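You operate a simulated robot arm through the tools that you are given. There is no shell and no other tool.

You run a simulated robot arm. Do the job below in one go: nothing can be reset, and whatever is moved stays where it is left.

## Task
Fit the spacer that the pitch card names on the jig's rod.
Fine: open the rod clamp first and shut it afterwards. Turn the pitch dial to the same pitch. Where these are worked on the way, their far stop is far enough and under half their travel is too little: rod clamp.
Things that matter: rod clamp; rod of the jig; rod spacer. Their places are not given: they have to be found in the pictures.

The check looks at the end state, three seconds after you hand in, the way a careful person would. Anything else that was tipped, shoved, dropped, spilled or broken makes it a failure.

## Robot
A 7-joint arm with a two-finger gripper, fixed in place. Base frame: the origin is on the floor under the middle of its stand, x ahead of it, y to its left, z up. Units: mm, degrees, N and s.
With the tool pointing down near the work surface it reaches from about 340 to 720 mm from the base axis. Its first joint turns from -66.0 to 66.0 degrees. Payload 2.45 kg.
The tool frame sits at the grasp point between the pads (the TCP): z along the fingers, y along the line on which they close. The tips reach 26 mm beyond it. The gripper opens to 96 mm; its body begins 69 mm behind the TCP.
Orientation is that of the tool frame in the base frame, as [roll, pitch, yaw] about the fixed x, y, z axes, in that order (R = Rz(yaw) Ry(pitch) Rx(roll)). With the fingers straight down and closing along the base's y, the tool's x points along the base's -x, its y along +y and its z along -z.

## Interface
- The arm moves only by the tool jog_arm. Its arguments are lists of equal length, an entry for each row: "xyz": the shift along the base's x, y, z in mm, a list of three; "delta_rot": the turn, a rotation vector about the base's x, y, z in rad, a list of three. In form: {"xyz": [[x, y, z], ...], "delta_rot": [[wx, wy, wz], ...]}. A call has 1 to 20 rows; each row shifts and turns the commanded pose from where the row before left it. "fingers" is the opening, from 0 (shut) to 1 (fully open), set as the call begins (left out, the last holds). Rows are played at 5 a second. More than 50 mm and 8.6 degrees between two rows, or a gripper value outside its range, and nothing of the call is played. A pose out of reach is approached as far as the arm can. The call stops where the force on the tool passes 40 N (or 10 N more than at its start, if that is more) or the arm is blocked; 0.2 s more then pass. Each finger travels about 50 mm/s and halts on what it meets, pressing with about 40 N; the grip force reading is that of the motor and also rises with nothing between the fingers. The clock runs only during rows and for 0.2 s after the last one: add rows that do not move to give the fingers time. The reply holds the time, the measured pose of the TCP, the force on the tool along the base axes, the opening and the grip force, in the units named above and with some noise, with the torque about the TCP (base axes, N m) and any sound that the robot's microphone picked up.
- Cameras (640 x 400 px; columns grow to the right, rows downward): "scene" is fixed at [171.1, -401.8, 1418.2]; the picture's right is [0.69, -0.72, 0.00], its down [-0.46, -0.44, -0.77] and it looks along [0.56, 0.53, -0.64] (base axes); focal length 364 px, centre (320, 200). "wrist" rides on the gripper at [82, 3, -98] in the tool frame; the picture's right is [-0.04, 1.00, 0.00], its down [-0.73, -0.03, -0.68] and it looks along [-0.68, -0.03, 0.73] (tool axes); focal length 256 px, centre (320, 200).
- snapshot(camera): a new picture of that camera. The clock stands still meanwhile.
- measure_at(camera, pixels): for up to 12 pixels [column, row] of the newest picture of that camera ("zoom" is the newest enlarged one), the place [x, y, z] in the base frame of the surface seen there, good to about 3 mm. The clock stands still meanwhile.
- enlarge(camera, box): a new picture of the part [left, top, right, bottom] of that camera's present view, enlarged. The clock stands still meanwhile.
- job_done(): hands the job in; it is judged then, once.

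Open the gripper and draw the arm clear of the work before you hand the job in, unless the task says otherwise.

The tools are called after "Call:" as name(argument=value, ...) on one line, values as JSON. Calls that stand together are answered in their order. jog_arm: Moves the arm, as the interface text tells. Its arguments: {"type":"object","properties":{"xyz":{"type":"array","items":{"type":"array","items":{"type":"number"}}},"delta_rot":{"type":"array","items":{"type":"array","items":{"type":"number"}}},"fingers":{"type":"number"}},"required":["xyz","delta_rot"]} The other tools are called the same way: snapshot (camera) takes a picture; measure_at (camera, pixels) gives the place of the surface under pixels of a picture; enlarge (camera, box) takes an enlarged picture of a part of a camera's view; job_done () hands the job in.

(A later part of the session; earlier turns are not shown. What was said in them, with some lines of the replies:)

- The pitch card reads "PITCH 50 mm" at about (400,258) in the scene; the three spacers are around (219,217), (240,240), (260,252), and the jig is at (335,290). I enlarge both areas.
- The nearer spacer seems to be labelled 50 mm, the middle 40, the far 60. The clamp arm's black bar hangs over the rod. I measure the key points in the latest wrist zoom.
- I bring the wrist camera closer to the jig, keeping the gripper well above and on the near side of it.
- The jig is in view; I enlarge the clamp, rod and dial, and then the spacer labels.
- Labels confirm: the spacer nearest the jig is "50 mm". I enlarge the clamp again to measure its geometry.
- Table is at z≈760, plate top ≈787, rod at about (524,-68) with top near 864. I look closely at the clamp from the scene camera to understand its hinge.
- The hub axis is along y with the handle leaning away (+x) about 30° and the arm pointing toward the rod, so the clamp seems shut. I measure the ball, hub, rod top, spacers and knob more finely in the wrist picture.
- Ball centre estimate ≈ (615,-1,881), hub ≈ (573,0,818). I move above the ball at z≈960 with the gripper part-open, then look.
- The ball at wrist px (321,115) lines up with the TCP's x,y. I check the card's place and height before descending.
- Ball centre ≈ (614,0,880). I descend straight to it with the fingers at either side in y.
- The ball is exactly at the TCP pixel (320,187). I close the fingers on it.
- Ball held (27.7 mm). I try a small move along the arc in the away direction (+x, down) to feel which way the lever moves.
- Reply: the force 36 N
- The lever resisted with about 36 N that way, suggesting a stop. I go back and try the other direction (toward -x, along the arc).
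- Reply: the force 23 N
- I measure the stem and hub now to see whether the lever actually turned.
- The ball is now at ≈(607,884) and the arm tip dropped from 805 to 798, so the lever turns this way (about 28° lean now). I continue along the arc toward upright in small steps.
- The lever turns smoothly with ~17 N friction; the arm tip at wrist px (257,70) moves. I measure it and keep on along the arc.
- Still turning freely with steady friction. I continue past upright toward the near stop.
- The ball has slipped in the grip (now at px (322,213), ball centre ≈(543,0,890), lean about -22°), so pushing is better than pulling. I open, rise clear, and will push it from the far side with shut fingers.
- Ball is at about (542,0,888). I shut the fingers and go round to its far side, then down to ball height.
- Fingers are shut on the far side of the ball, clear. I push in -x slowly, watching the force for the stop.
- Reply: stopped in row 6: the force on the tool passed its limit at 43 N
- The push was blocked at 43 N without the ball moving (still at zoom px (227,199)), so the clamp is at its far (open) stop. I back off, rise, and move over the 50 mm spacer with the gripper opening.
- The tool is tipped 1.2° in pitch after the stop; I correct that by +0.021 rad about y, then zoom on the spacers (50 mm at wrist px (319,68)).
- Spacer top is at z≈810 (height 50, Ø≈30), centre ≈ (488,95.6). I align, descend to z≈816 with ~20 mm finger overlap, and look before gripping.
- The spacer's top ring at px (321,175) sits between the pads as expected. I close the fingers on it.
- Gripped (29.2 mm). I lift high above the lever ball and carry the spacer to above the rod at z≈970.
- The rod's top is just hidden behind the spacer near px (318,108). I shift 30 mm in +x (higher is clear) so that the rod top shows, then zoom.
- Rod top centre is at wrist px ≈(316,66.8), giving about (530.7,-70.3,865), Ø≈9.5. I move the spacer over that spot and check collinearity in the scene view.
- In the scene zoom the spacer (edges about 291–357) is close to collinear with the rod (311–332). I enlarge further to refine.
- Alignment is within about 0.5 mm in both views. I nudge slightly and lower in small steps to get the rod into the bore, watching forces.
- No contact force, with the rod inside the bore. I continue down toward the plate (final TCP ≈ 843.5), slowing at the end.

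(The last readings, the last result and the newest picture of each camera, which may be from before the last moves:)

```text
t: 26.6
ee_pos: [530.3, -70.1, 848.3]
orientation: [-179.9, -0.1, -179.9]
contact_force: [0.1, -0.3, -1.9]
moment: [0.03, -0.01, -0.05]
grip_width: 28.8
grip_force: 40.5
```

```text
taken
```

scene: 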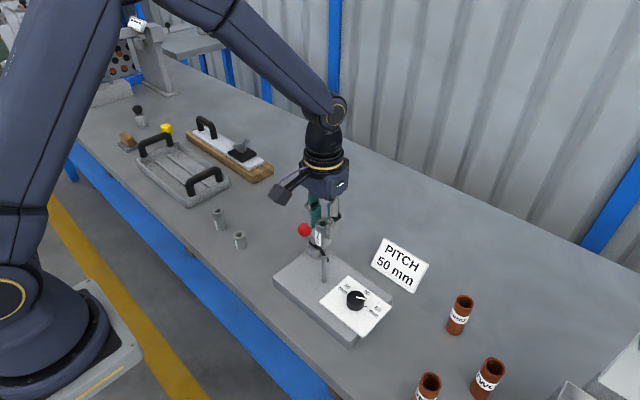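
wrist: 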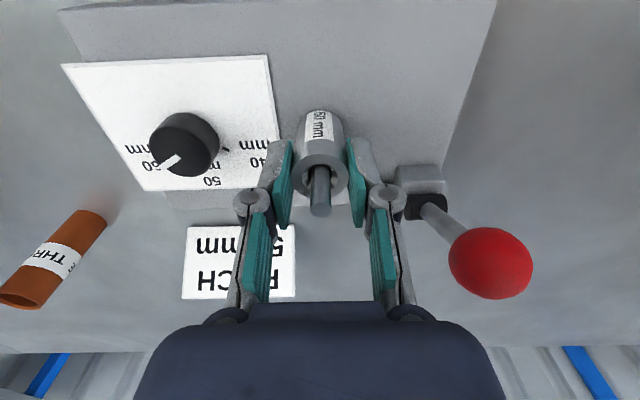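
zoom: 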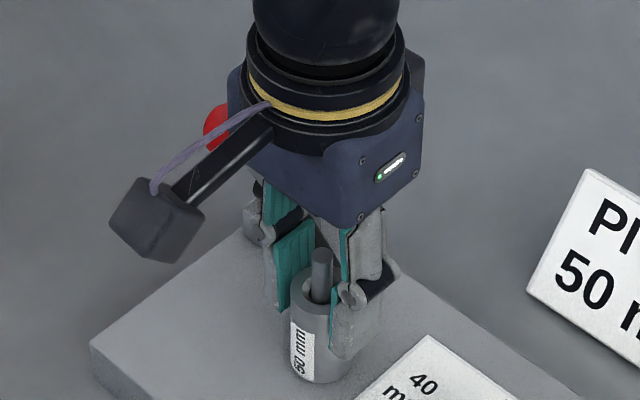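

The rod comes through the spacer. I lower in 1.5 mm steps until it touches the plate.

Call:
jog_arm(xyz=[[0, 0, -1.5], [0, 0, -1.5], [0, 0, 0]], delta_rot=[[0, 0, 0], [0, 0, 0], [0, 0, 0]])

Call:
enlarge(camera="scene", box=[304, 240, 344, 290])

```text
t: 27.4
ee_pos: [529.3, -69.4, 845.7]
orientation: [-180.0, 0.0, 180.0]
contact_force: [-7.6, 1.7, 29.3]
moment: [0.07, 0.6, 0.01]
grip_width: 29.2
grip_force: 40.4
```

```text
8.00 times, centred on (324, 265) of scene
```

zoom: 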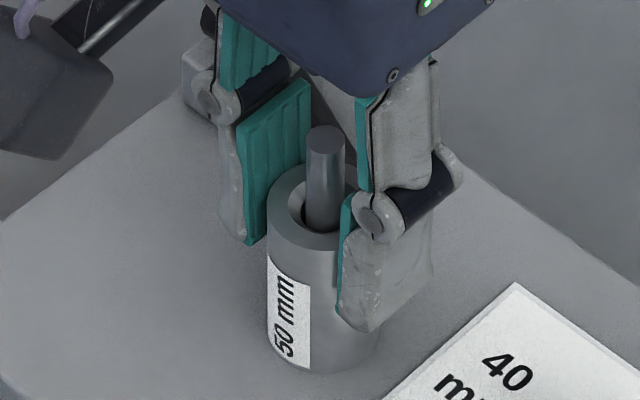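

The spacer rests on the plate (29 N up at z≈845.7). I ease off 1.5 mm and open the fingers moderately, then look.

Call:
jog_arm(xyz=[[0, 0, 1.5], [0, 0, 0], [0, 0, 0]], delta_rot=[[0, 0, 0], [0, 0, 0], [0, 0, 0]])

Call:
jog_arm(xyz=[[0, 0, 0], [0, 0, 0], [0, 0, 0]], delta_rot=[[0, 0, 0], [0, 0, 0], [0, 0, 0]], fingers=0.45)

Call:
enlarge(camera="scene", box=[284, 200, 364, 290])

Call:
snapshot(camera="wrist")

```text
t: 28.2
ee_pos: [530.4, -69.3, 845.7]
orientation: [-180.0, 0.0, 179.9]
contact_force: [2.8, 1.1, 3.8]
moment: [0.01, -0.18, 0.02]
grip_width: 29.0
grip_force: 39.9
```

```text
t: 29.0
ee_pos: [529.5, -69.5, 846.6]
orientation: [-180.0, 0.1, 179.9]
contact_force: [-0.1, -0.4, -0.2]
moment: [-0.02, -0.01, -0.01]
grip_width: 43.2
grip_force: 0.0
```

```text
4.44 times, centred on (324, 245) of scene
```

zoom: 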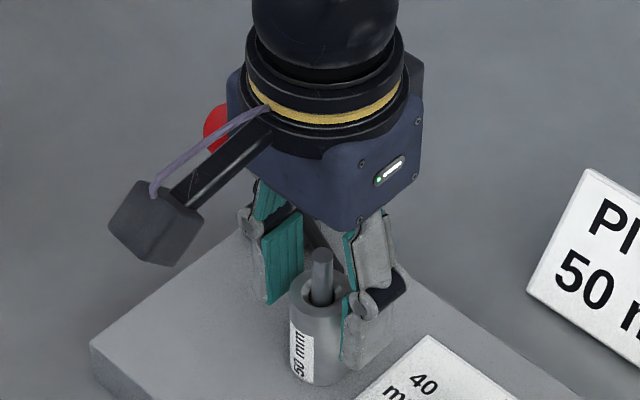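

```text
taken
```

wrist: 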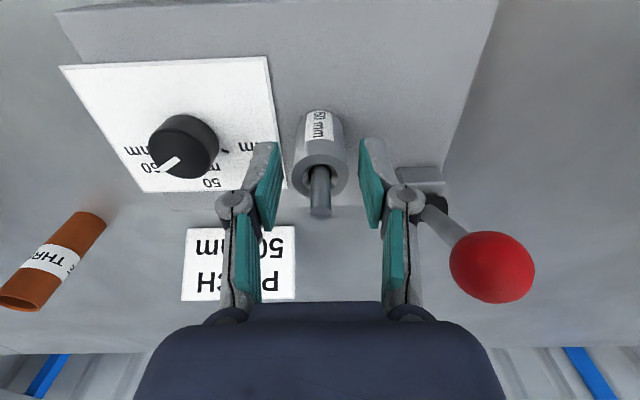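

Released; the spacer stands upright on the rod. I rise straight up clear of the rod and move to the near side of the lever ball with the fingers nearly shut.

Call:
jog_arm(xyz=[[0, 0, 15], [0, 0, 30], [0, 0, 35], [0, 0, 35]], delta_rot=[[0, 0, 0], [0, 0, 0], [0, 0, 0], [0, 0, 0]])

Call:
jog_arm(xyz=[[-12, 23, 0], [-12, 23, 0], [-8, 23, 0], [0, 0, 0], [0, 0, 0]], delta_rot=[[0, 0, 0], [0, 0, 0], [0, 0, 0], [0, 0, 0], [0, 0, 0]], fingers=0.12)

Call:
snapshot(camera="wrist")

Call:
snapshot(camera="scene")

```text
t: 30.0
ee_pos: [529.5, -71.0, 962.8]
orientation: [-180.0, -0.1, -179.9]
contact_force: [0.8, 0.0, 0.0]
moment: [0.02, -0.01, -0.01]
grip_width: 43.5
grip_force: 0.0
```

```text
t: 31.2
ee_pos: [497.2, -1.2, 961.9]
orientation: [-180.0, 0.0, -179.9]
contact_force: [0.9, -0.4, 0.2]
moment: [0.02, -0.04, 0.0]
grip_width: 11.5
grip_force: 0.1
```

```text
taken
```

wrist: 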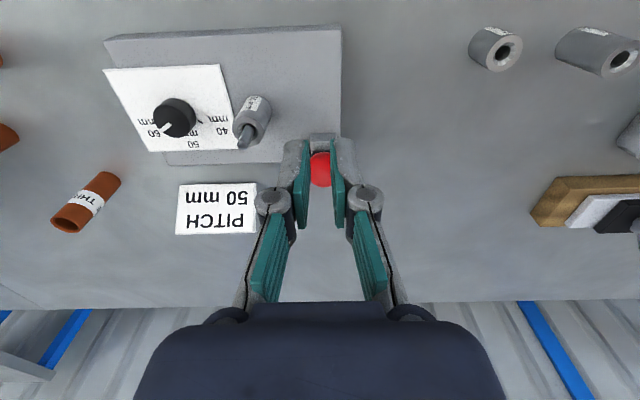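

```text
taken
```

scene: 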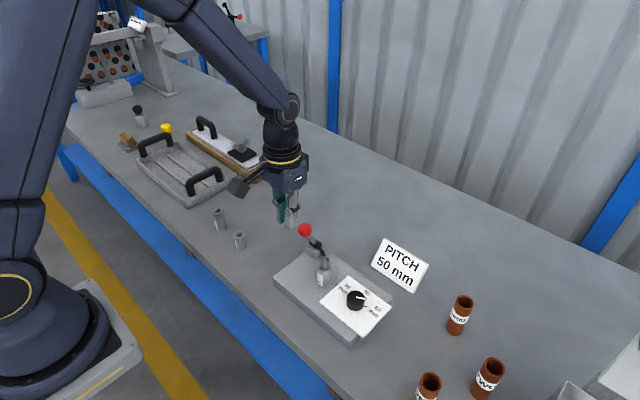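

The ball is ahead of the fingers at ≈(541,0,888). I descend on its near side and push in +x along the arc, slowly.

Call:
jog_arm(xyz=[[0, 0.5, -25], [0, 0.5, -25], [0, 0, -20], [8, 0, 0], [6, 0, 1], [6, 0, 1], [6, 0, 1]], delta_rot=[[0, 0, 0], [0, 0, 0], [0, 0, 0], [0, 0, 0], [0, 0, 0], [0, 0, 0], [0, 0, 0]])

Call:
enlarge(camera="scene", box=[280, 180, 376, 280])

```text
t: 32.8
ee_pos: [523.2, 0.2, 894.0]
orientation: [-180.0, 0.0, -180.0]
contact_force: [-4.0, 1.4, 1.2]
moment: [-0.03, 0.01, 0.03]
grip_width: 12.4
grip_force: 1.2
```

```text
4.00 times, centred on (328, 230) of scene
```

zoom: 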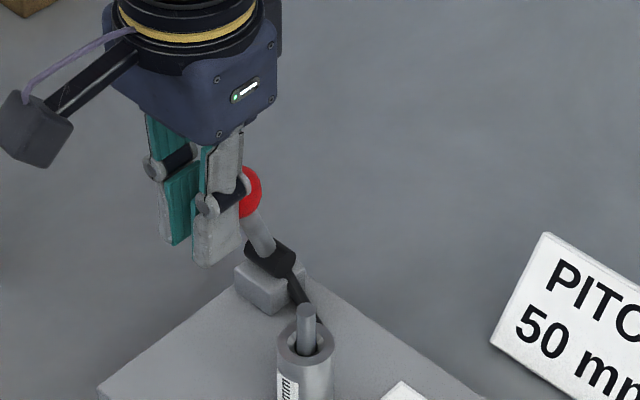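

Contact has begun (-4 N). I push on in +x in 6 mm steps.

Call:
jog_arm(xyz=[[6, 0, 1], [6, 0, 1], [6, 0, 0.5], [6, 0, 0], [6, 0, 0], [6, 0, -1]], delta_rot=[[0, 0, 0], [0, 0, 0], [0, 0, 0], [0, 0, 0], [0, 0, 0], [0, 0, 0]])

Call:
enlarge(camera="scene", box=[280, 180, 376, 280])

```text
t: 34.2
ee_pos: [559.3, -0.5, 895.9]
orientation: [-180.0, 0.0, -180.0]
contact_force: [-0.3, 2.0, 0.7]
moment: [0.0, 0.01, 0.04]
grip_width: 12.4
grip_force: 0.2
```

```text
4.00 times, centred on (328, 230) of scene
```

zoom: 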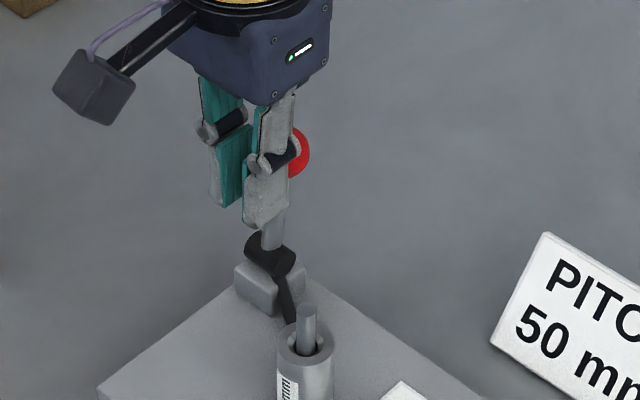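

The lever swings back easily; the arm is turning toward the rod. I push on with smaller steps until the stop.

Call:
jog_arm(xyz=[[6, 0, -2], [6, 0, -2], [5, 0, -2], [4, 0, -2], [3, 0, -2], [3, 0, -1], [2, 0, -1]], delta_rot=[[0, 0, 0], [0, 0, 0], [0, 0, 0], [0, 0, 0], [0, 0, 0], [0, 0, 0], [0, 0, 0]])

Call:
enlarge(camera="scene", box=[280, 180, 376, 280])

Call:
snapshot(camera="wrist")

```text
t: 35.8
ee_pos: [588.4, 0.7, 884.6]
orientation: [180.0, -0.1, -179.9]
contact_force: [-1.1, 0.1, 0.9]
moment: [-0.01, 0.0, -0.01]
grip_width: 11.8
grip_force: 0.0
```

```text
4.00 times, centred on (328, 230) of scene
```

zoom: 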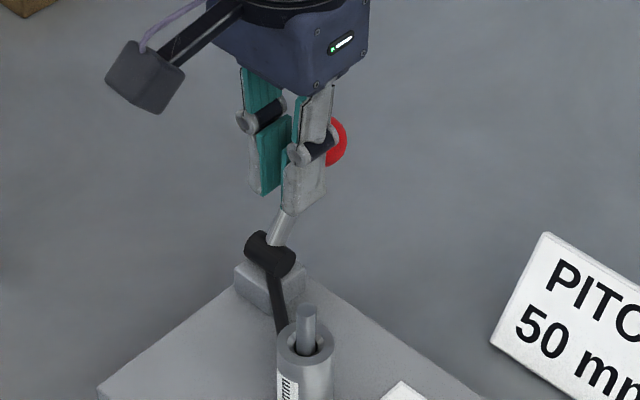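

```text
taken
```

wrist: 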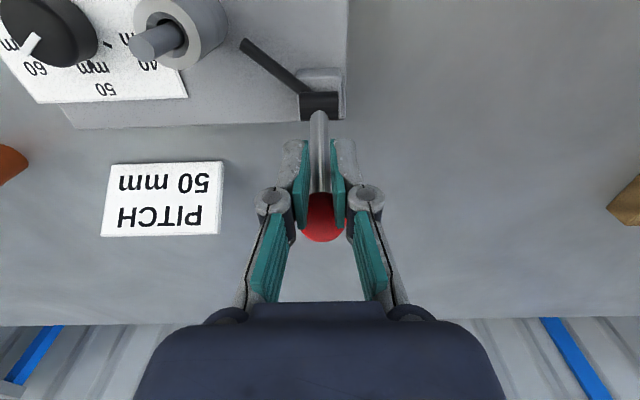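

The lever is almost back (ball ≈(610,0,884), start was (614,0,880)). I push on in small steps until the stop force is felt.

Call:
jog_arm(xyz=[[2, 0, -1], [2, 0, -1], [2, 0, -1], [1.5, 0, -0.5], [1.5, 0, -0.5], [1.5, 0, -0.5]], delta_rot=[[0, 0, 0], [0, 0, 0], [0, 0, 0], [0, 0, 0], [0, 0, 0], [0, 0, 0]])

Call:
snapshot(camera="wrist")

Call:
enlarge(camera="scene", box=[280, 180, 376, 280])

```text
t: 37.1
ee_pos: [590.0, -0.2, 878.2]
orientation: [179.9, -1.7, 180.0]
contact_force: [-13.0, 1.3, 6.3]
moment: [0.02, 0.23, 0.02]
grip_width: 11.8
grip_force: 23.3
stopped in row 6: the force on the tool passed its limit at 41 N (the readings are from after the stop); the commanded pose is now the measured one
```

```text
taken
```

wrist: 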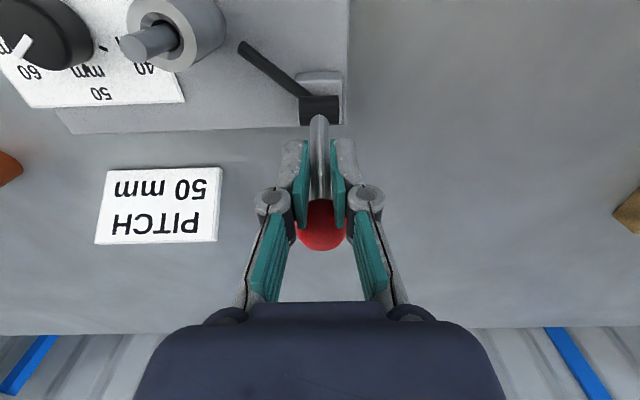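

```text
4.00 times, centred on (328, 230) of scene
```

zoom: 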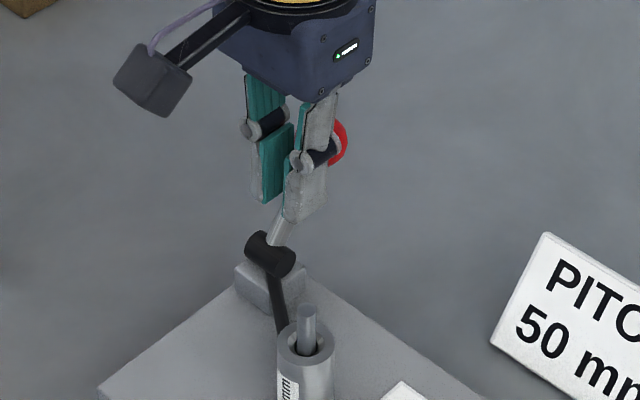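

The push was stopped at 41 N with no further motion, so the shut stop is reached. I back off in -x, level the tool, rise, and verify the lever position.

Call:
jog_arm(xyz=[[-6, 0, 1], [-15, 0, 5], [-10, 0, 20], [0, 0, 30], [0, 0, 30], [0, 0, 0]], delta_rot=[[0, 0, 0], [0, 0, 0], [0, -0.03, 0], [0, 0, 0], [0, 0, 0], [0, 0, 0]])

Call:
enlarge(camera="scene", box=[295, 200, 359, 290])

Call:
snapshot(camera="wrist")

```text
t: 38.5
ee_pos: [561.0, -0.9, 964.1]
orientation: [180.0, 0.6, -180.0]
contact_force: [-0.8, 0.0, 0.1]
moment: [-0.02, 0.03, 0.01]
grip_width: 11.1
grip_force: 0.1
```

```text
4.44 times, centred on (327, 245) of scene
```

zoom: 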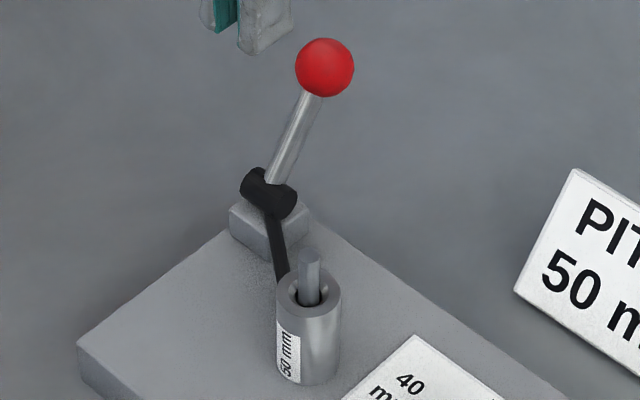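

```text
taken
```

wrist: 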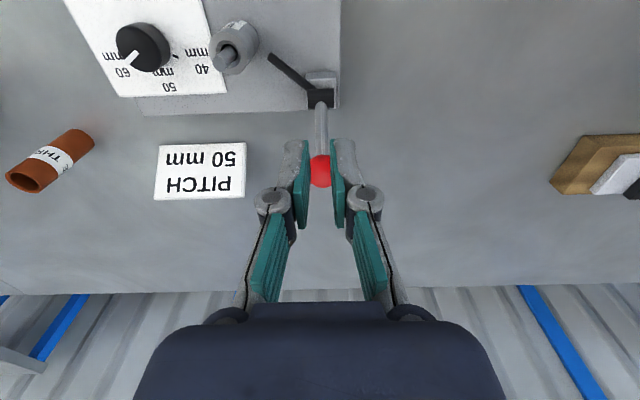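

The ball is back at zoom px (325,67), exactly its starting place, so the clamp is shut again. Now I level the tool and move to view the dial from above at about (530,-150).

Call:
jog_arm(xyz=[[-10, -37, 0], [-10, -37, 0], [-8, -37, 0], [0, -38, 0], [0, 0, 0]], delta_rot=[[0, 0.01, 0], [0, 0, 0], [0, 0, 0], [0, 0, 0], [0, 0, 0]], fingers=0.5)

Call:
snapshot(camera="wrist")

Call:
enlarge(camera="wrist", box=[256, 60, 384, 140])

Call:
enlarge(camera="scene", box=[320, 265, 400, 345])

```text
t: 39.7
ee_pos: [531.6, -148.6, 964.0]
orientation: [179.9, 0.0, -180.0]
contact_force: [-1.1, 0.1, 0.4]
moment: [-0.02, -0.03, 0.02]
grip_width: 48.2
grip_force: 0.0
```

```text
taken
```

wrist: 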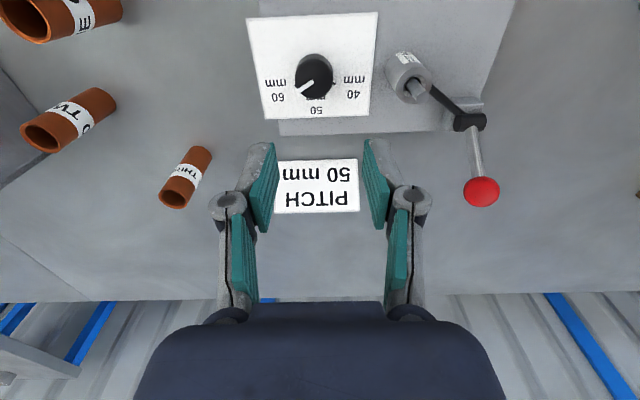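

```text
5.00 times, centred on (320, 100) of wrist
```

zoom: 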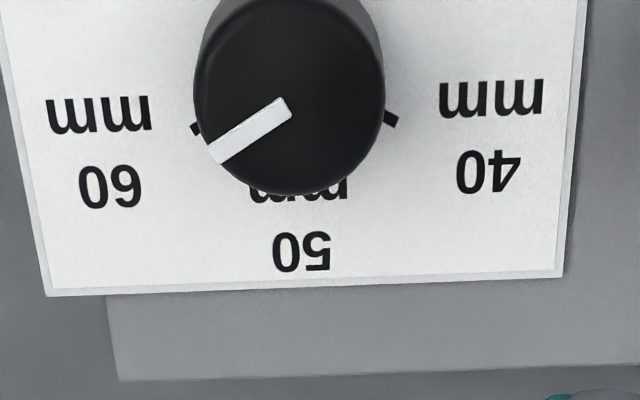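

```text
5.00 times, centred on (360, 305) of scene
```

zoom: 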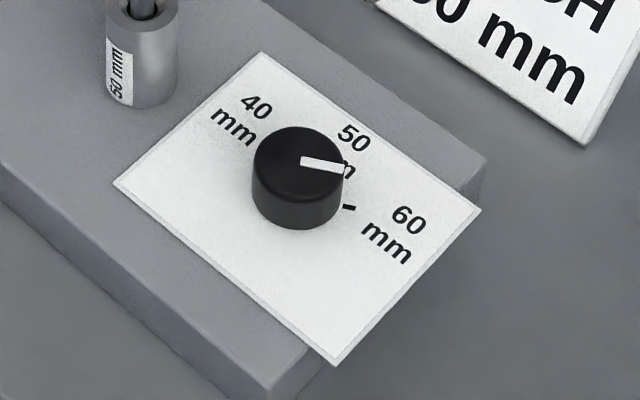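

The pointer stands near 60; the 40 and 60 ticks are visible at zoom (391,118) and (196,128). I measure the pointer, ticks and knob.

Call:
enlarge(camera="wrist", box=[256, 40, 384, 120])

Call:
measure_at(camera="zoom", pixels=[[391, 219], [196, 229], [282, 206], [217, 253], [250, 230], [290, 290], [290, 140], [198, 200], [380, 200], [300, 351], [110, 288], [490, 270]])

```text
5.00 times, centred on (320, 80) of wrist
```

zoom: 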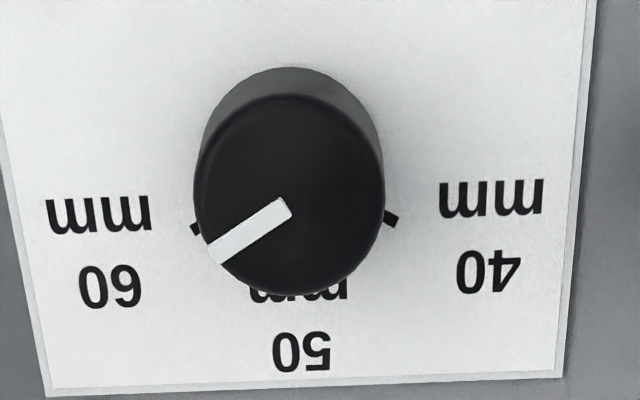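

```text
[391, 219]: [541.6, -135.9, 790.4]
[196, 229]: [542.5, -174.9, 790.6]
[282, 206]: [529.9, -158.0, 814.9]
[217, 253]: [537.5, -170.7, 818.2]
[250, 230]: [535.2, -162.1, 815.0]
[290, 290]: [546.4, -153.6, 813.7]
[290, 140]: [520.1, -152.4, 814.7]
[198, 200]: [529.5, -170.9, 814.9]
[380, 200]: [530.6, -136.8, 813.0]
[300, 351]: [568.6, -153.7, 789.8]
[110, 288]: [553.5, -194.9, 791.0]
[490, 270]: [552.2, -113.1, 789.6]
```

The knob's centre is ≈(529.5,-154.3), top z≈815, Ø≈36; the pointer is at about -60° (on 60) and 50 lies straight along +x, so it needs +60° about z. I pre-turn the gripper by -30° about z and come down to just above the knob.

Call:
jog_arm(xyz=[[-1, -2, 0], [-1, -2, 0], [0, -1.7, 0], [0, 0, 0], [0, 0, -40], [0, 0, -40], [0, 0, -30], [0, 0, 0]], delta_rot=[[0, 0, -0.1309], [0, 0, -0.1309], [0, 0, -0.1309], [0, 0, -0.1309], [0, 0, 0], [0, 0, 0], [0, 0, 0], [0, 0, 0]], fingers=0.58)

Call:
snapshot(camera="wrist")

Call:
enlarge(camera="scene", box=[300, 230, 420, 350])

```text
t: 41.5
ee_pos: [531.4, -155.5, 853.6]
orientation: [-179.9, 0.0, 149.9]
contact_force: [-0.1, -0.6, 0.3]
moment: [0.0, -0.02, 0.0]
grip_width: 55.6
grip_force: 0.0
```

```text
taken
```

wrist: 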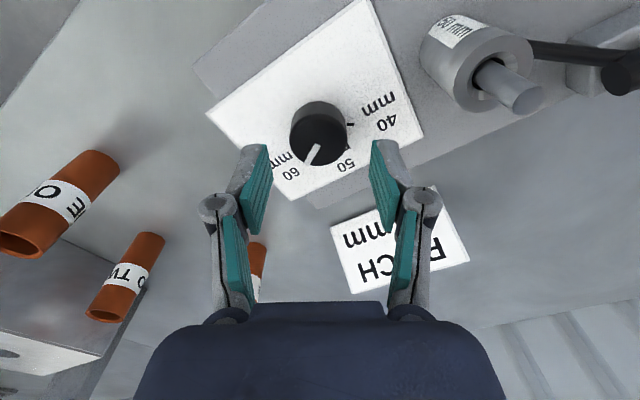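

```text
3.33 times, centred on (360, 290) of scene
```

zoom: 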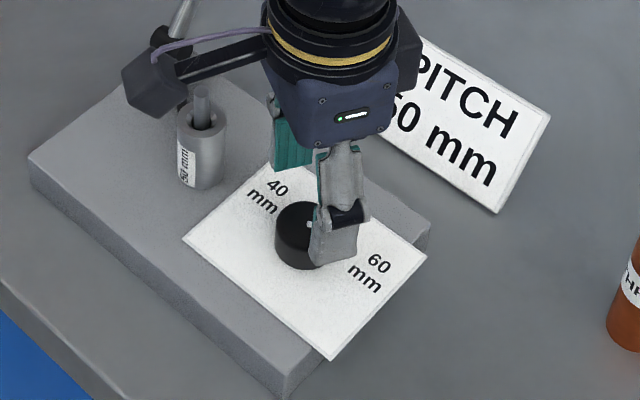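

I zoom on the knob between the fingers to check centring.

Call:
enlarge(camera="wrist", box=[264, 90, 376, 190])

```text
4.00 times, centred on (320, 140) of wrist
```

zoom: 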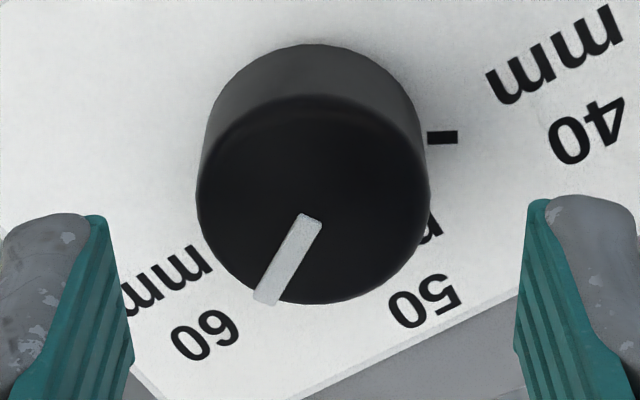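

The knob's centre is ≈(528,-154.7), about 3 mm off the TCP. I correct and descend so that the tips are ~5 mm above the panel.

Call:
jog_arm(xyz=[[-3.3, 0.7, 0], [0, 0, -12], [0, 0, -12], [0, 0, -7], [0, 0, 0]], delta_rot=[[0, 0, 0], [0, 0, 0], [0, 0, 0], [0, 0, 0], [0, 0, 0]])

Call:
enlarge(camera="wrist", box=[240, 120, 400, 220])

Call:
enlarge(camera="scene", box=[300, 230, 420, 350])

```text
t: 42.7
ee_pos: [527.8, -153.2, 823.3]
orientation: [180.0, 0.0, 150.0]
contact_force: [0.2, 0.4, 0.5]
moment: [-0.01, 0.02, -0.02]
grip_width: 55.5
grip_force: 0.1
```

```text
4.00 times, centred on (320, 170) of wrist
```

zoom: 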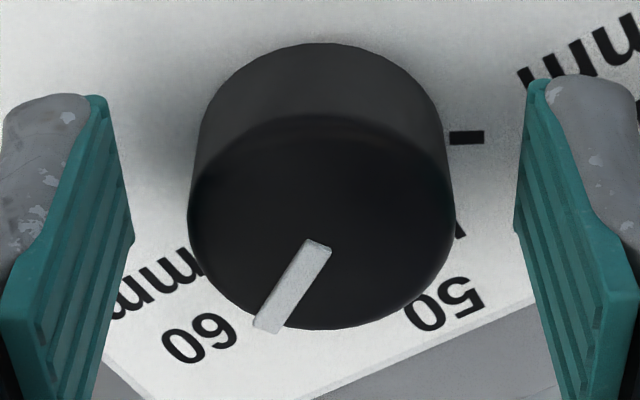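

```text
3.33 times, centred on (360, 290) of scene
```

zoom: 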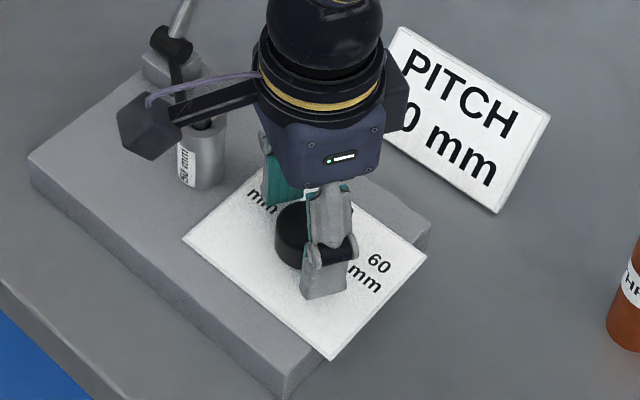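

The knob (edges 188–455) is centred between the pads (133–514). I close on it.

Call:
jog_arm(xyz=[[0, 0, 0], [0, 0, 0], [0, 0, 0], [0, 0, 0]], delta_rot=[[0, 0, 0], [0, 0, 0], [0, 0, 0], [0, 0, 0]], fingers=0.0)

Call:
enlarge(camera="wrist", box=[240, 120, 400, 220])

```text
t: 43.7
ee_pos: [528.4, -153.5, 822.5]
orientation: [-180.0, 0.1, 150.0]
contact_force: [1.5, 0.7, -2.6]
moment: [-0.04, -0.05, -0.03]
grip_width: 35.5
grip_force: 44.8
```

```text
4.00 times, centred on (320, 170) of wrist
```

zoom: 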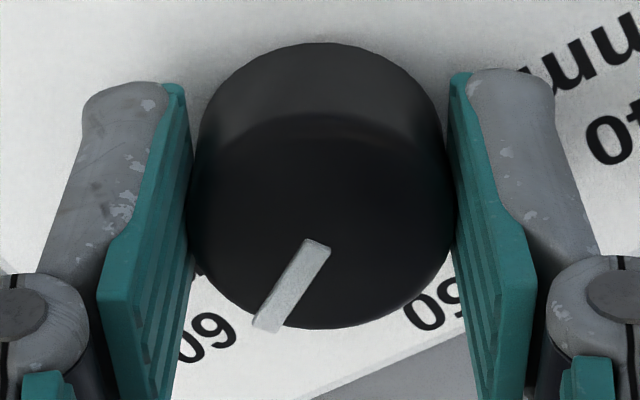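

Knob held (35.5 mm). I turn +22.5° about z first and check.

Call:
jog_arm(xyz=[[0, 0, 0], [0, 0, 0], [0, 0, 0], [0, 0, 0]], delta_rot=[[0, 0, 0.1309], [0, 0, 0.1309], [0, 0, 0.1309], [0, 0, 0]])

Call:
enlarge(camera="wrist", box=[240, 120, 400, 220])

```text
t: 44.7
ee_pos: [528.4, -154.6, 823.3]
orientation: [-180.0, -0.1, 172.6]
contact_force: [0.8, -5.0, -0.7]
moment: [-0.06, 0.4, 0.0]
grip_width: 35.3
grip_force: 45.1
```

```text
4.00 times, centred on (320, 170) of wrist
```

zoom: 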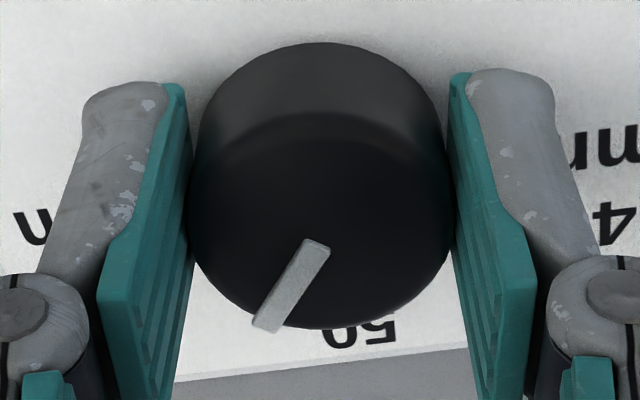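

The pointer turned with the gripper. By my reckoning it is at about -36°, so I turn a further 36.5° in five rows.

Call:
jog_arm(xyz=[[0, 0, 0], [0, 0, 0], [0, 0, 0], [0, 0, 0], [0, 0, 0], [0, 0, 0]], delta_rot=[[0, 0, 0.1274], [0, 0, 0.1274], [0, 0, 0.1274], [0, 0, 0.1274], [0, 0, 0.1274], [0, 0, 0]])

Call:
enlarge(camera="wrist", box=[240, 120, 400, 220])

Call:
enlarge(camera="scene", box=[300, 230, 420, 350])

```text
t: 46.1
ee_pos: [528.3, -156.0, 823.3]
orientation: [-179.9, -0.1, -151.0]
contact_force: [-2.3, -17.5, 0.5]
moment: [-0.37, 0.05, 0.01]
grip_width: 35.6
grip_force: 45.4
```

```text
4.00 times, centred on (320, 170) of wrist
```

zoom: 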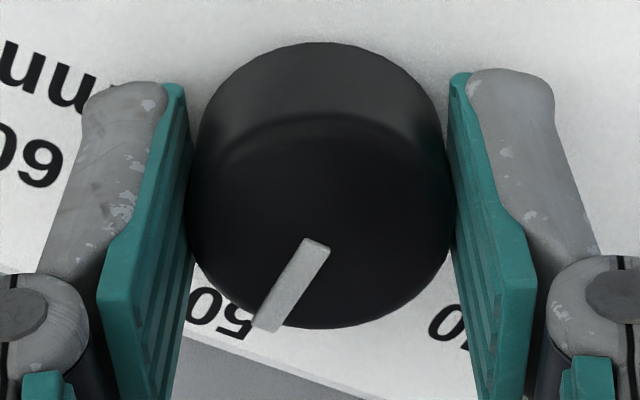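

```text
3.33 times, centred on (360, 290) of scene
```

zoom: 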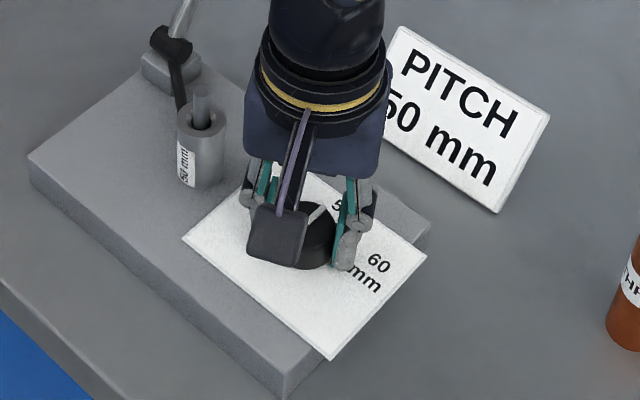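

The knob followed the full turn. I open the fingers and rise to inspect the pointer.

Call:
jog_arm(xyz=[[0, 0, 0], [0, 0, 0], [0, 0, 0], [0, 0, 10], [0, 0, 20], [0, 0, 30], [0, 0, 30], [0, 0, 0]], delta_rot=[[0, 0, 0], [0, 0, 0], [0, 0, 0], [0, 0, 0], [0, 0, 0], [0, 0, 0], [0, 0, 0], [0, 0, 0]], fingers=0.58)

Call:
snapshot(camera="wrist")

Call:
enlarge(camera="wrist", box=[256, 40, 384, 120])

Call:
enlarge(camera="scene", box=[320, 265, 400, 345])

```text
t: 47.9
ee_pos: [528.2, -154.6, 913.0]
orientation: [179.9, 0.0, -150.9]
contact_force: [0.2, 1.1, 0.0]
moment: [0.01, 0.0, -0.01]
grip_width: 55.6
grip_force: 0.0
```

```text
taken
```

wrist: 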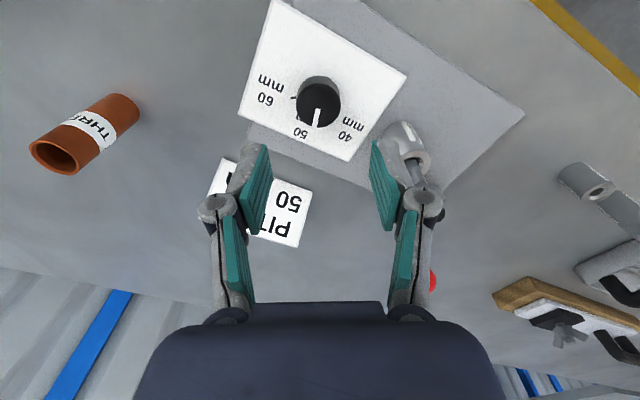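

```text
5.00 times, centred on (320, 80) of wrist
```

zoom: 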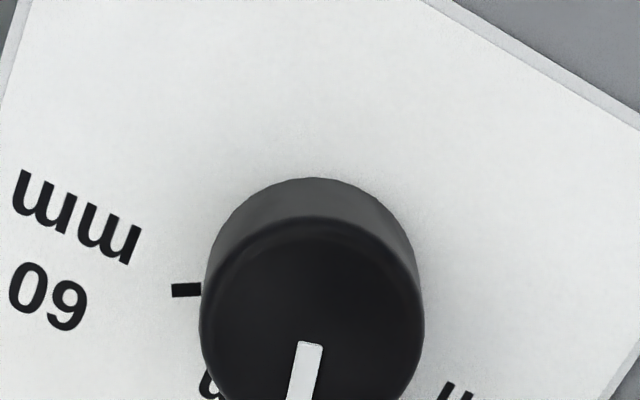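

```text
5.00 times, centred on (360, 305) of scene
```

zoom: 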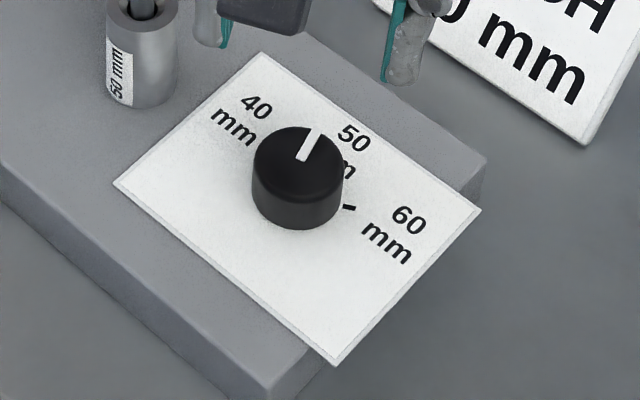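

From the scene view the pointer may have gone a bit past 50. I take a better-centred wrist zoom and measure pointer, knob rim and ticks.

Call:
enlarge(camera="wrist", box=[256, 66, 384, 146])

Call:
measure_at(camera="zoom", pixels=[[309, 215], [306, 240], [303, 265], [300, 290], [186, 160], [420, 290], [205, 190], [420, 190], [312, 95], [312, 300]])

```text
5.00 times, centred on (320, 106) of wrist
```

zoom: 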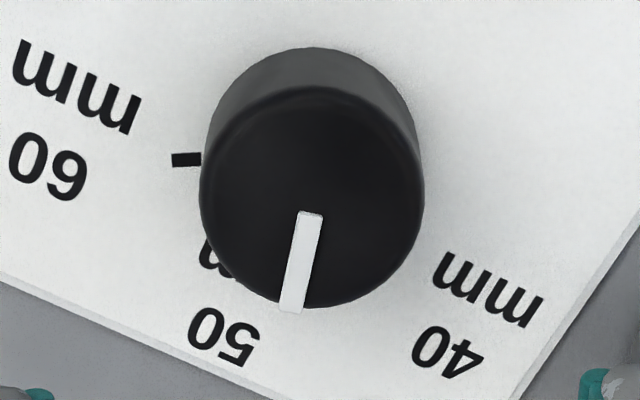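

```text
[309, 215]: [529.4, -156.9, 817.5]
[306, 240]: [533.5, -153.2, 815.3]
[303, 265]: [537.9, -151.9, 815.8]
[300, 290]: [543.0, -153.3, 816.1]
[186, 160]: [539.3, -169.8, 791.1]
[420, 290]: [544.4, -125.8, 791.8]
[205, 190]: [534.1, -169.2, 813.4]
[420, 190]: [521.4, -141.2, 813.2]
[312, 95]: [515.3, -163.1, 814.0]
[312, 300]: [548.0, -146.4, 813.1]
```

The pointer now reads about +15° past the 50 mark (it shifted on release since my grip was ~1.9 mm off the knob axis). I recentre by (+1.5,-0.4), descend again, and will turn back about 15°.

Call:
jog_arm(xyz=[[1.5, -0.4, 0], [0, 0, -30], [0, 0, -30], [0, 0, -20], [0, 0, -10], [0, 0, 0]], delta_rot=[[0, 0, 0], [0, 0, 0], [0, 0, 0], [0, 0, 0], [0, 0, 0], [0, 0, 0]])

Call:
enlarge(camera="wrist", box=[240, 120, 400, 220])

```text
t: 49.3
ee_pos: [529.3, -154.7, 823.6]
orientation: [-180.0, 0.0, -151.0]
contact_force: [-0.7, -1.0, 0.1]
moment: [-0.01, 0.01, 0.03]
grip_width: 55.7
grip_force: 0.1
```

```text
4.00 times, centred on (320, 170) of wrist
```

zoom: 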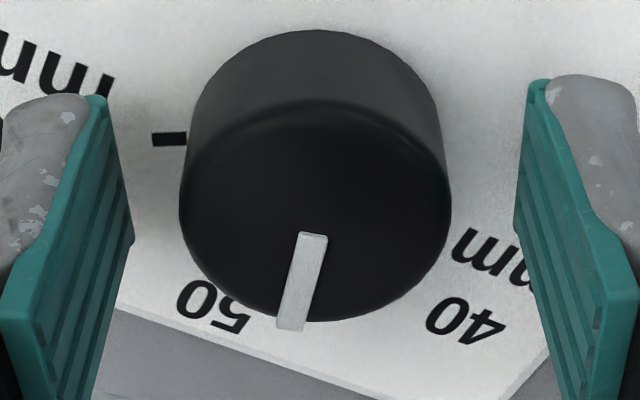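

The knob sits ~1.1 mm off along the closing line; I shift (+0.5,-1.0) and close on it.

Call:
jog_arm(xyz=[[0.5, -1.0, 0], [0, 0, 0]], delta_rot=[[0, 0, 0], [0, 0, 0]])

Call:
jog_arm(xyz=[[0, 0, 0], [0, 0, 0], [0, 0, 0], [0, 0, 0]], delta_rot=[[0, 0, 0], [0, 0, 0], [0, 0, 0], [0, 0, 0]], fingers=0.2)

Call:
enlarge(camera="wrist", box=[240, 120, 400, 220])

```text
t: 49.9
ee_pos: [530.0, -156.6, 822.7]
orientation: [-179.9, 0.0, -150.9]
contact_force: [-0.5, 0.5, -0.5]
moment: [-0.01, 0.01, -0.02]
grip_width: 55.7
grip_force: 0.0
```

```text
t: 50.9
ee_pos: [530.2, -154.7, 822.7]
orientation: [-180.0, 0.1, -151.0]
contact_force: [-2.2, 2.2, 2.4]
moment: [0.08, 0.12, -0.04]
grip_width: 34.6
grip_force: 45.3
```

```text
4.00 times, centred on (320, 170) of wrist
```

zoom: 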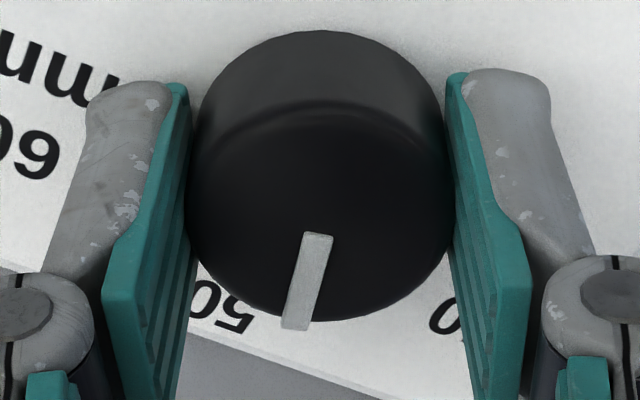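

Gripped with little side load. I turn -15.7° about z in two rows.

Call:
jog_arm(xyz=[[0, 0, 0], [0, 0, 0], [0, 0, 0]], delta_rot=[[0, 0, -0.137], [0, 0, -0.137], [0, 0, 0]])

Call:
enlarge(camera="wrist", box=[240, 120, 400, 220])

```text
t: 51.7
ee_pos: [530.9, -154.8, 821.4]
orientation: [-180.0, -0.1, -166.8]
contact_force: [-6.1, 4.3, 5.0]
moment: [0.31, -0.36, 0.03]
grip_width: 34.0
grip_force: 45.1
```

```text
4.00 times, centred on (320, 170) of wrist
```

zoom: 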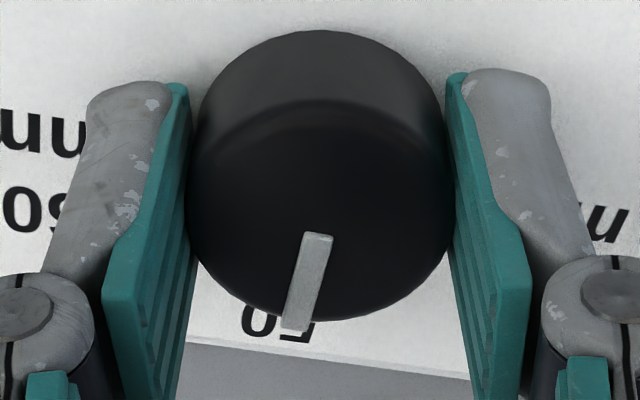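

Pointer should now be at ≈0°, aligned with the 50 label at zoom (280,325). I release gently in small opening steps.

Call:
jog_arm(xyz=[[0, 0, 0], [0, 0, 0]], delta_rot=[[0, 0, 0], [0, 0, 0]], fingers=0.36)

Call:
jog_arm(xyz=[[0, 0, 0], [0, 0, 0]], delta_rot=[[0, 0, 0], [0, 0, 0]], fingers=0.38)

Call:
enlarge(camera="wrist", box=[240, 120, 400, 220])

```text
t: 52.3
ee_pos: [530.5, -155.7, 822.2]
orientation: [-180.0, -0.1, -166.7]
contact_force: [-0.7, 2.2, -1.6]
moment: [0.02, 0.02, 0.06]
grip_width: 36.1
grip_force: 1.0
```

```text
t: 52.9
ee_pos: [529.3, -154.8, 821.6]
orientation: [-180.0, -0.1, -166.5]
contact_force: [-0.3, 0.4, 0.0]
moment: [-0.02, 0.0, -0.01]
grip_width: 36.5
grip_force: 0.0
```

```text
4.00 times, centred on (320, 170) of wrist
```

zoom: 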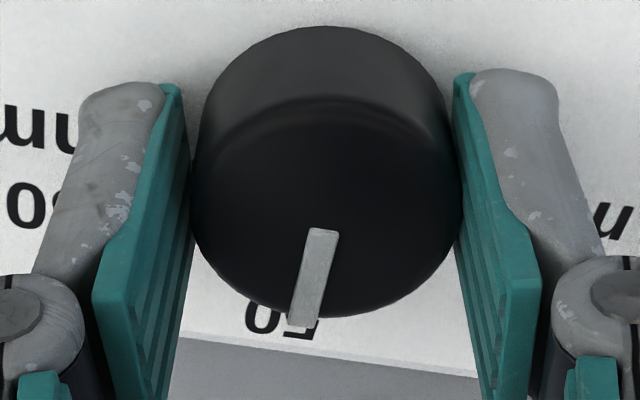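

The pads are off with the pointer kept in place. I open wider and rise straight up for a check.

Call:
jog_arm(xyz=[[0, 0, 0], [0, 0, 0], [0, 0, 10], [0, 0, 20], [0, 0, 30], [0, 0, 30], [0, 0, 0]], delta_rot=[[0, 0, 0], [0, 0, 0], [0, 0, 0], [0, 0, 0], [0, 0, 0], [0, 0, 0], [0, 0, 0]], fingers=0.58)

Call:
enlarge(camera="wrist", box=[256, 60, 384, 140])

Call:
enlarge(camera="scene", box=[320, 265, 400, 345])

```text
t: 54.5
ee_pos: [530.7, -153.7, 913.4]
orientation: [-179.9, -0.1, -166.8]
contact_force: [0.1, 0.4, -1.0]
moment: [-0.02, -0.02, -0.03]
grip_width: 55.8
grip_force: 0.0
```

```text
5.00 times, centred on (320, 100) of wrist
```

zoom: 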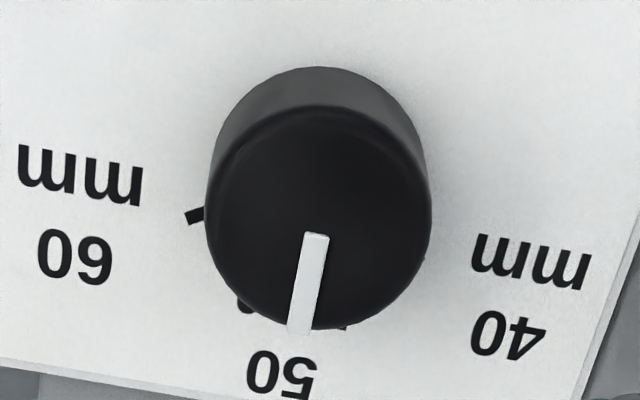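

```text
5.00 times, centred on (360, 305) of scene
```

zoom: 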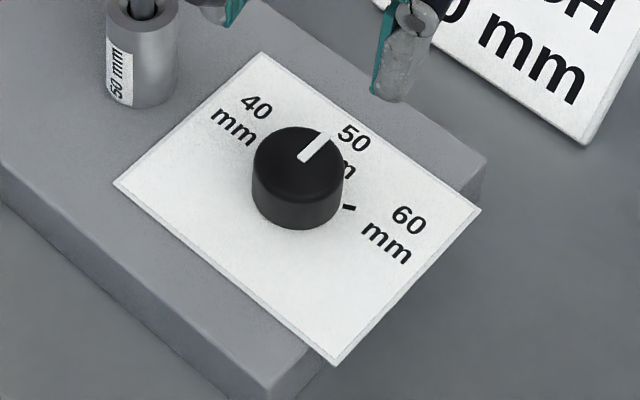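

The pointer is at about +2°, in line with the 50 label (~+1°). I rise well clear, draw the arm back and check the whole scene.

Call:
jog_arm(xyz=[[0, 0, 40], [0, 0, 45], [-20, 5, 45], [-35, 10, 40], [-40, 15, 30], [-40, 20, 20], [-40, 20, 0], [0, 0, 0]], delta_rot=[[0, 0, 0], [0, 0, -0.1], [0, 0, -0.13], [0, 0, 0], [0, 0, 0], [0, 0, 0], [0, 0, 0], [0, 0, 0]])

Call:
snapshot(camera="scene")

Call:
enlarge(camera="scene", box=[270, 200, 430, 340])

Call:
snapshot(camera="wrist")

```text
refused: row 4 steps farther than a row can; nothing moved
```

```text
taken
```

scene: 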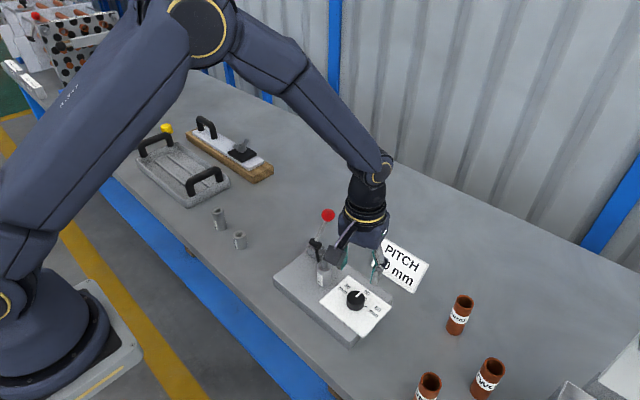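

```text
2.86 times, centred on (350, 270) of scene
```

zoom: 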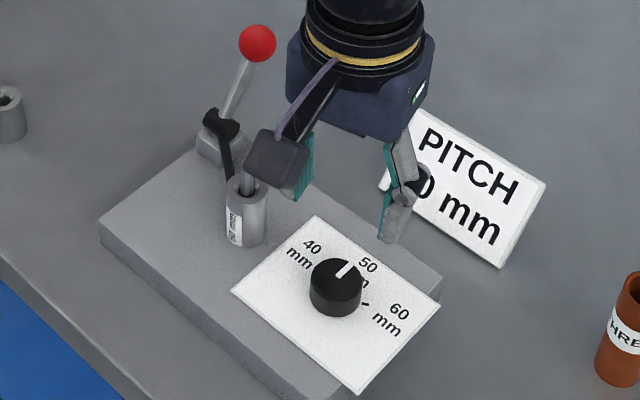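

```text
taken
```

wrist: 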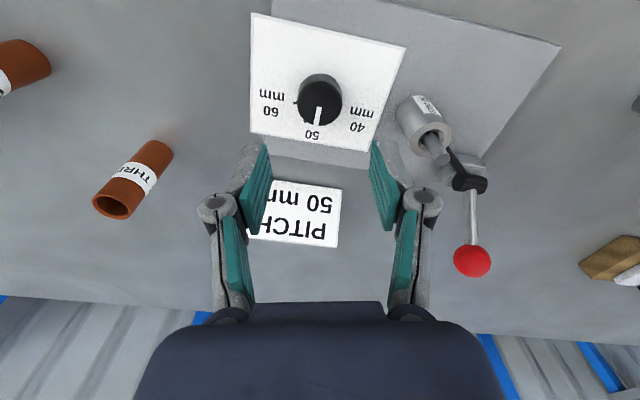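

The move was refused because one row was too long; nothing moved. The dial points at 50 and the spacer stands on the rod. I repeat the retreat with shorter rows.

Call:
jog_arm(xyz=[[0, 0, 40], [0, 0, 40], [-15, 5, 40], [-25, 10, 35], [-30, 10, 30], [-35, 15, 20], [-35, 15, 10], [-35, 15, 0], [0, 0, 0]], delta_rot=[[0, 0, 0], [0, 0, -0.1], [0, 0, -0.13], [0, 0, 0], [0, 0, 0], [0, 0, 0], [0, 0, 0], [0, 0, 0], [0, 0, 0]])

Call:
snapshot(camera="scene")

Call:
enlarge(camera="scene", box=[270, 200, 430, 340])

Call:
snapshot(camera="wrist")

```text
t: 56.5
ee_pos: [356.4, -86.1, 1126.9]
orientation: [-180.0, 0.1, 180.0]
contact_force: [-0.4, -0.6, 1.2]
moment: [0.0, 0.02, 0.01]
grip_width: 55.4
grip_force: 0.0
```

```text
taken
```

scene: 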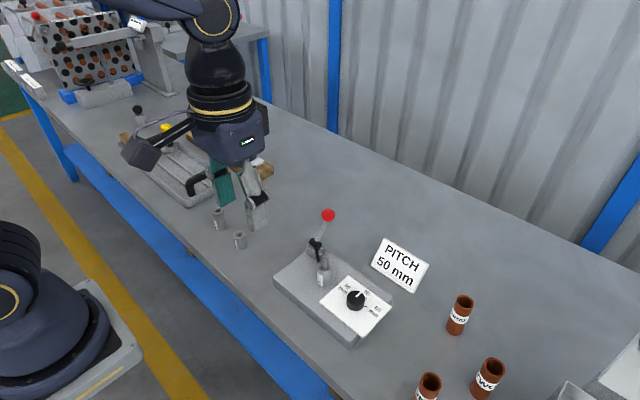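

```text
2.86 times, centred on (350, 270) of scene
```

zoom: 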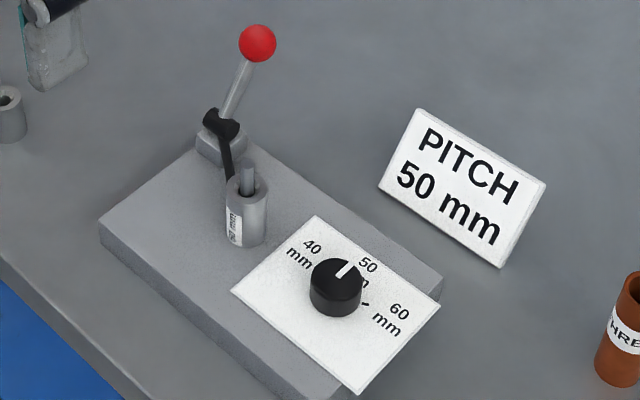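

```text
taken
```

wrist: 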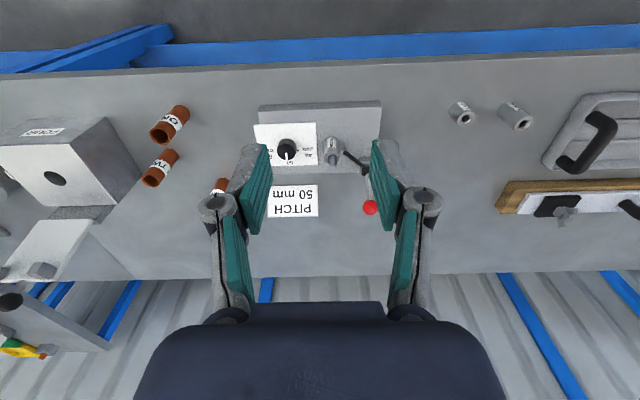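

All looks right: spacer on the rod, clamp lever back at its start, other spacers unmoved. I open the gripper fully and take one last zoom of the dial.

Call:
jog_arm(xyz=[[0, 0, 0], [0, 0, 0], [0, 0, 0], [0, 0, 0]], delta_rot=[[0, 0, 0], [0, 0, 0], [0, 0, 0], [0, 0, 0]], fingers=1.0)

Call:
enlarge(camera="wrist", box=[250, 95, 390, 180])

```text
t: 57.5
ee_pos: [355.7, -86.1, 1125.7]
orientation: [179.9, 0.0, -180.0]
contact_force: [0.1, 0.0, 0.4]
moment: [-0.02, 0.01, 0.02]
grip_width: 95.8
grip_force: 0.0
```

```text
4.57 times, centred on (320, 138) of wrist
```

zoom: 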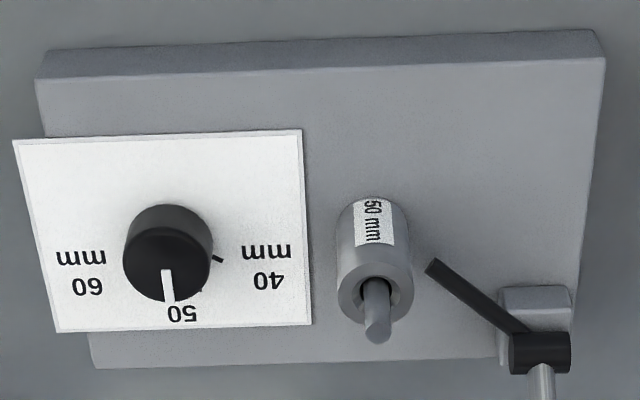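

The dial pointer (zoom (165,270) to (168,300)) runs parallel to the panel's side edges, toward 50. The 50 mm spacer is on the rod, the clamp is shut and the arm is clear, so I hand in.

Call:
job_done()

```text
The job is handed in.
```

The 50 mm spacer named on the pitch card is on the jig's rod, standing upright on the plate. I handed the job in, and the check's result has not come back to me.

- **Clamp:** I opened it to its far stop before fitting the spacer and shut it afterwards. The shutting push hit a stop, and the lever ball is back exactly where it started.
- **Dial:** It now points at 50, within about 3 degrees by my measurements. On the first turn the knob slipped about 15 degrees past 50 as I let go, so I gripped it again and turned it back.
- **Rest of the bench:** In the last pictures the other two spacers, the card and the tubes are where they were. The gripper is open and the arm is drawn clear.
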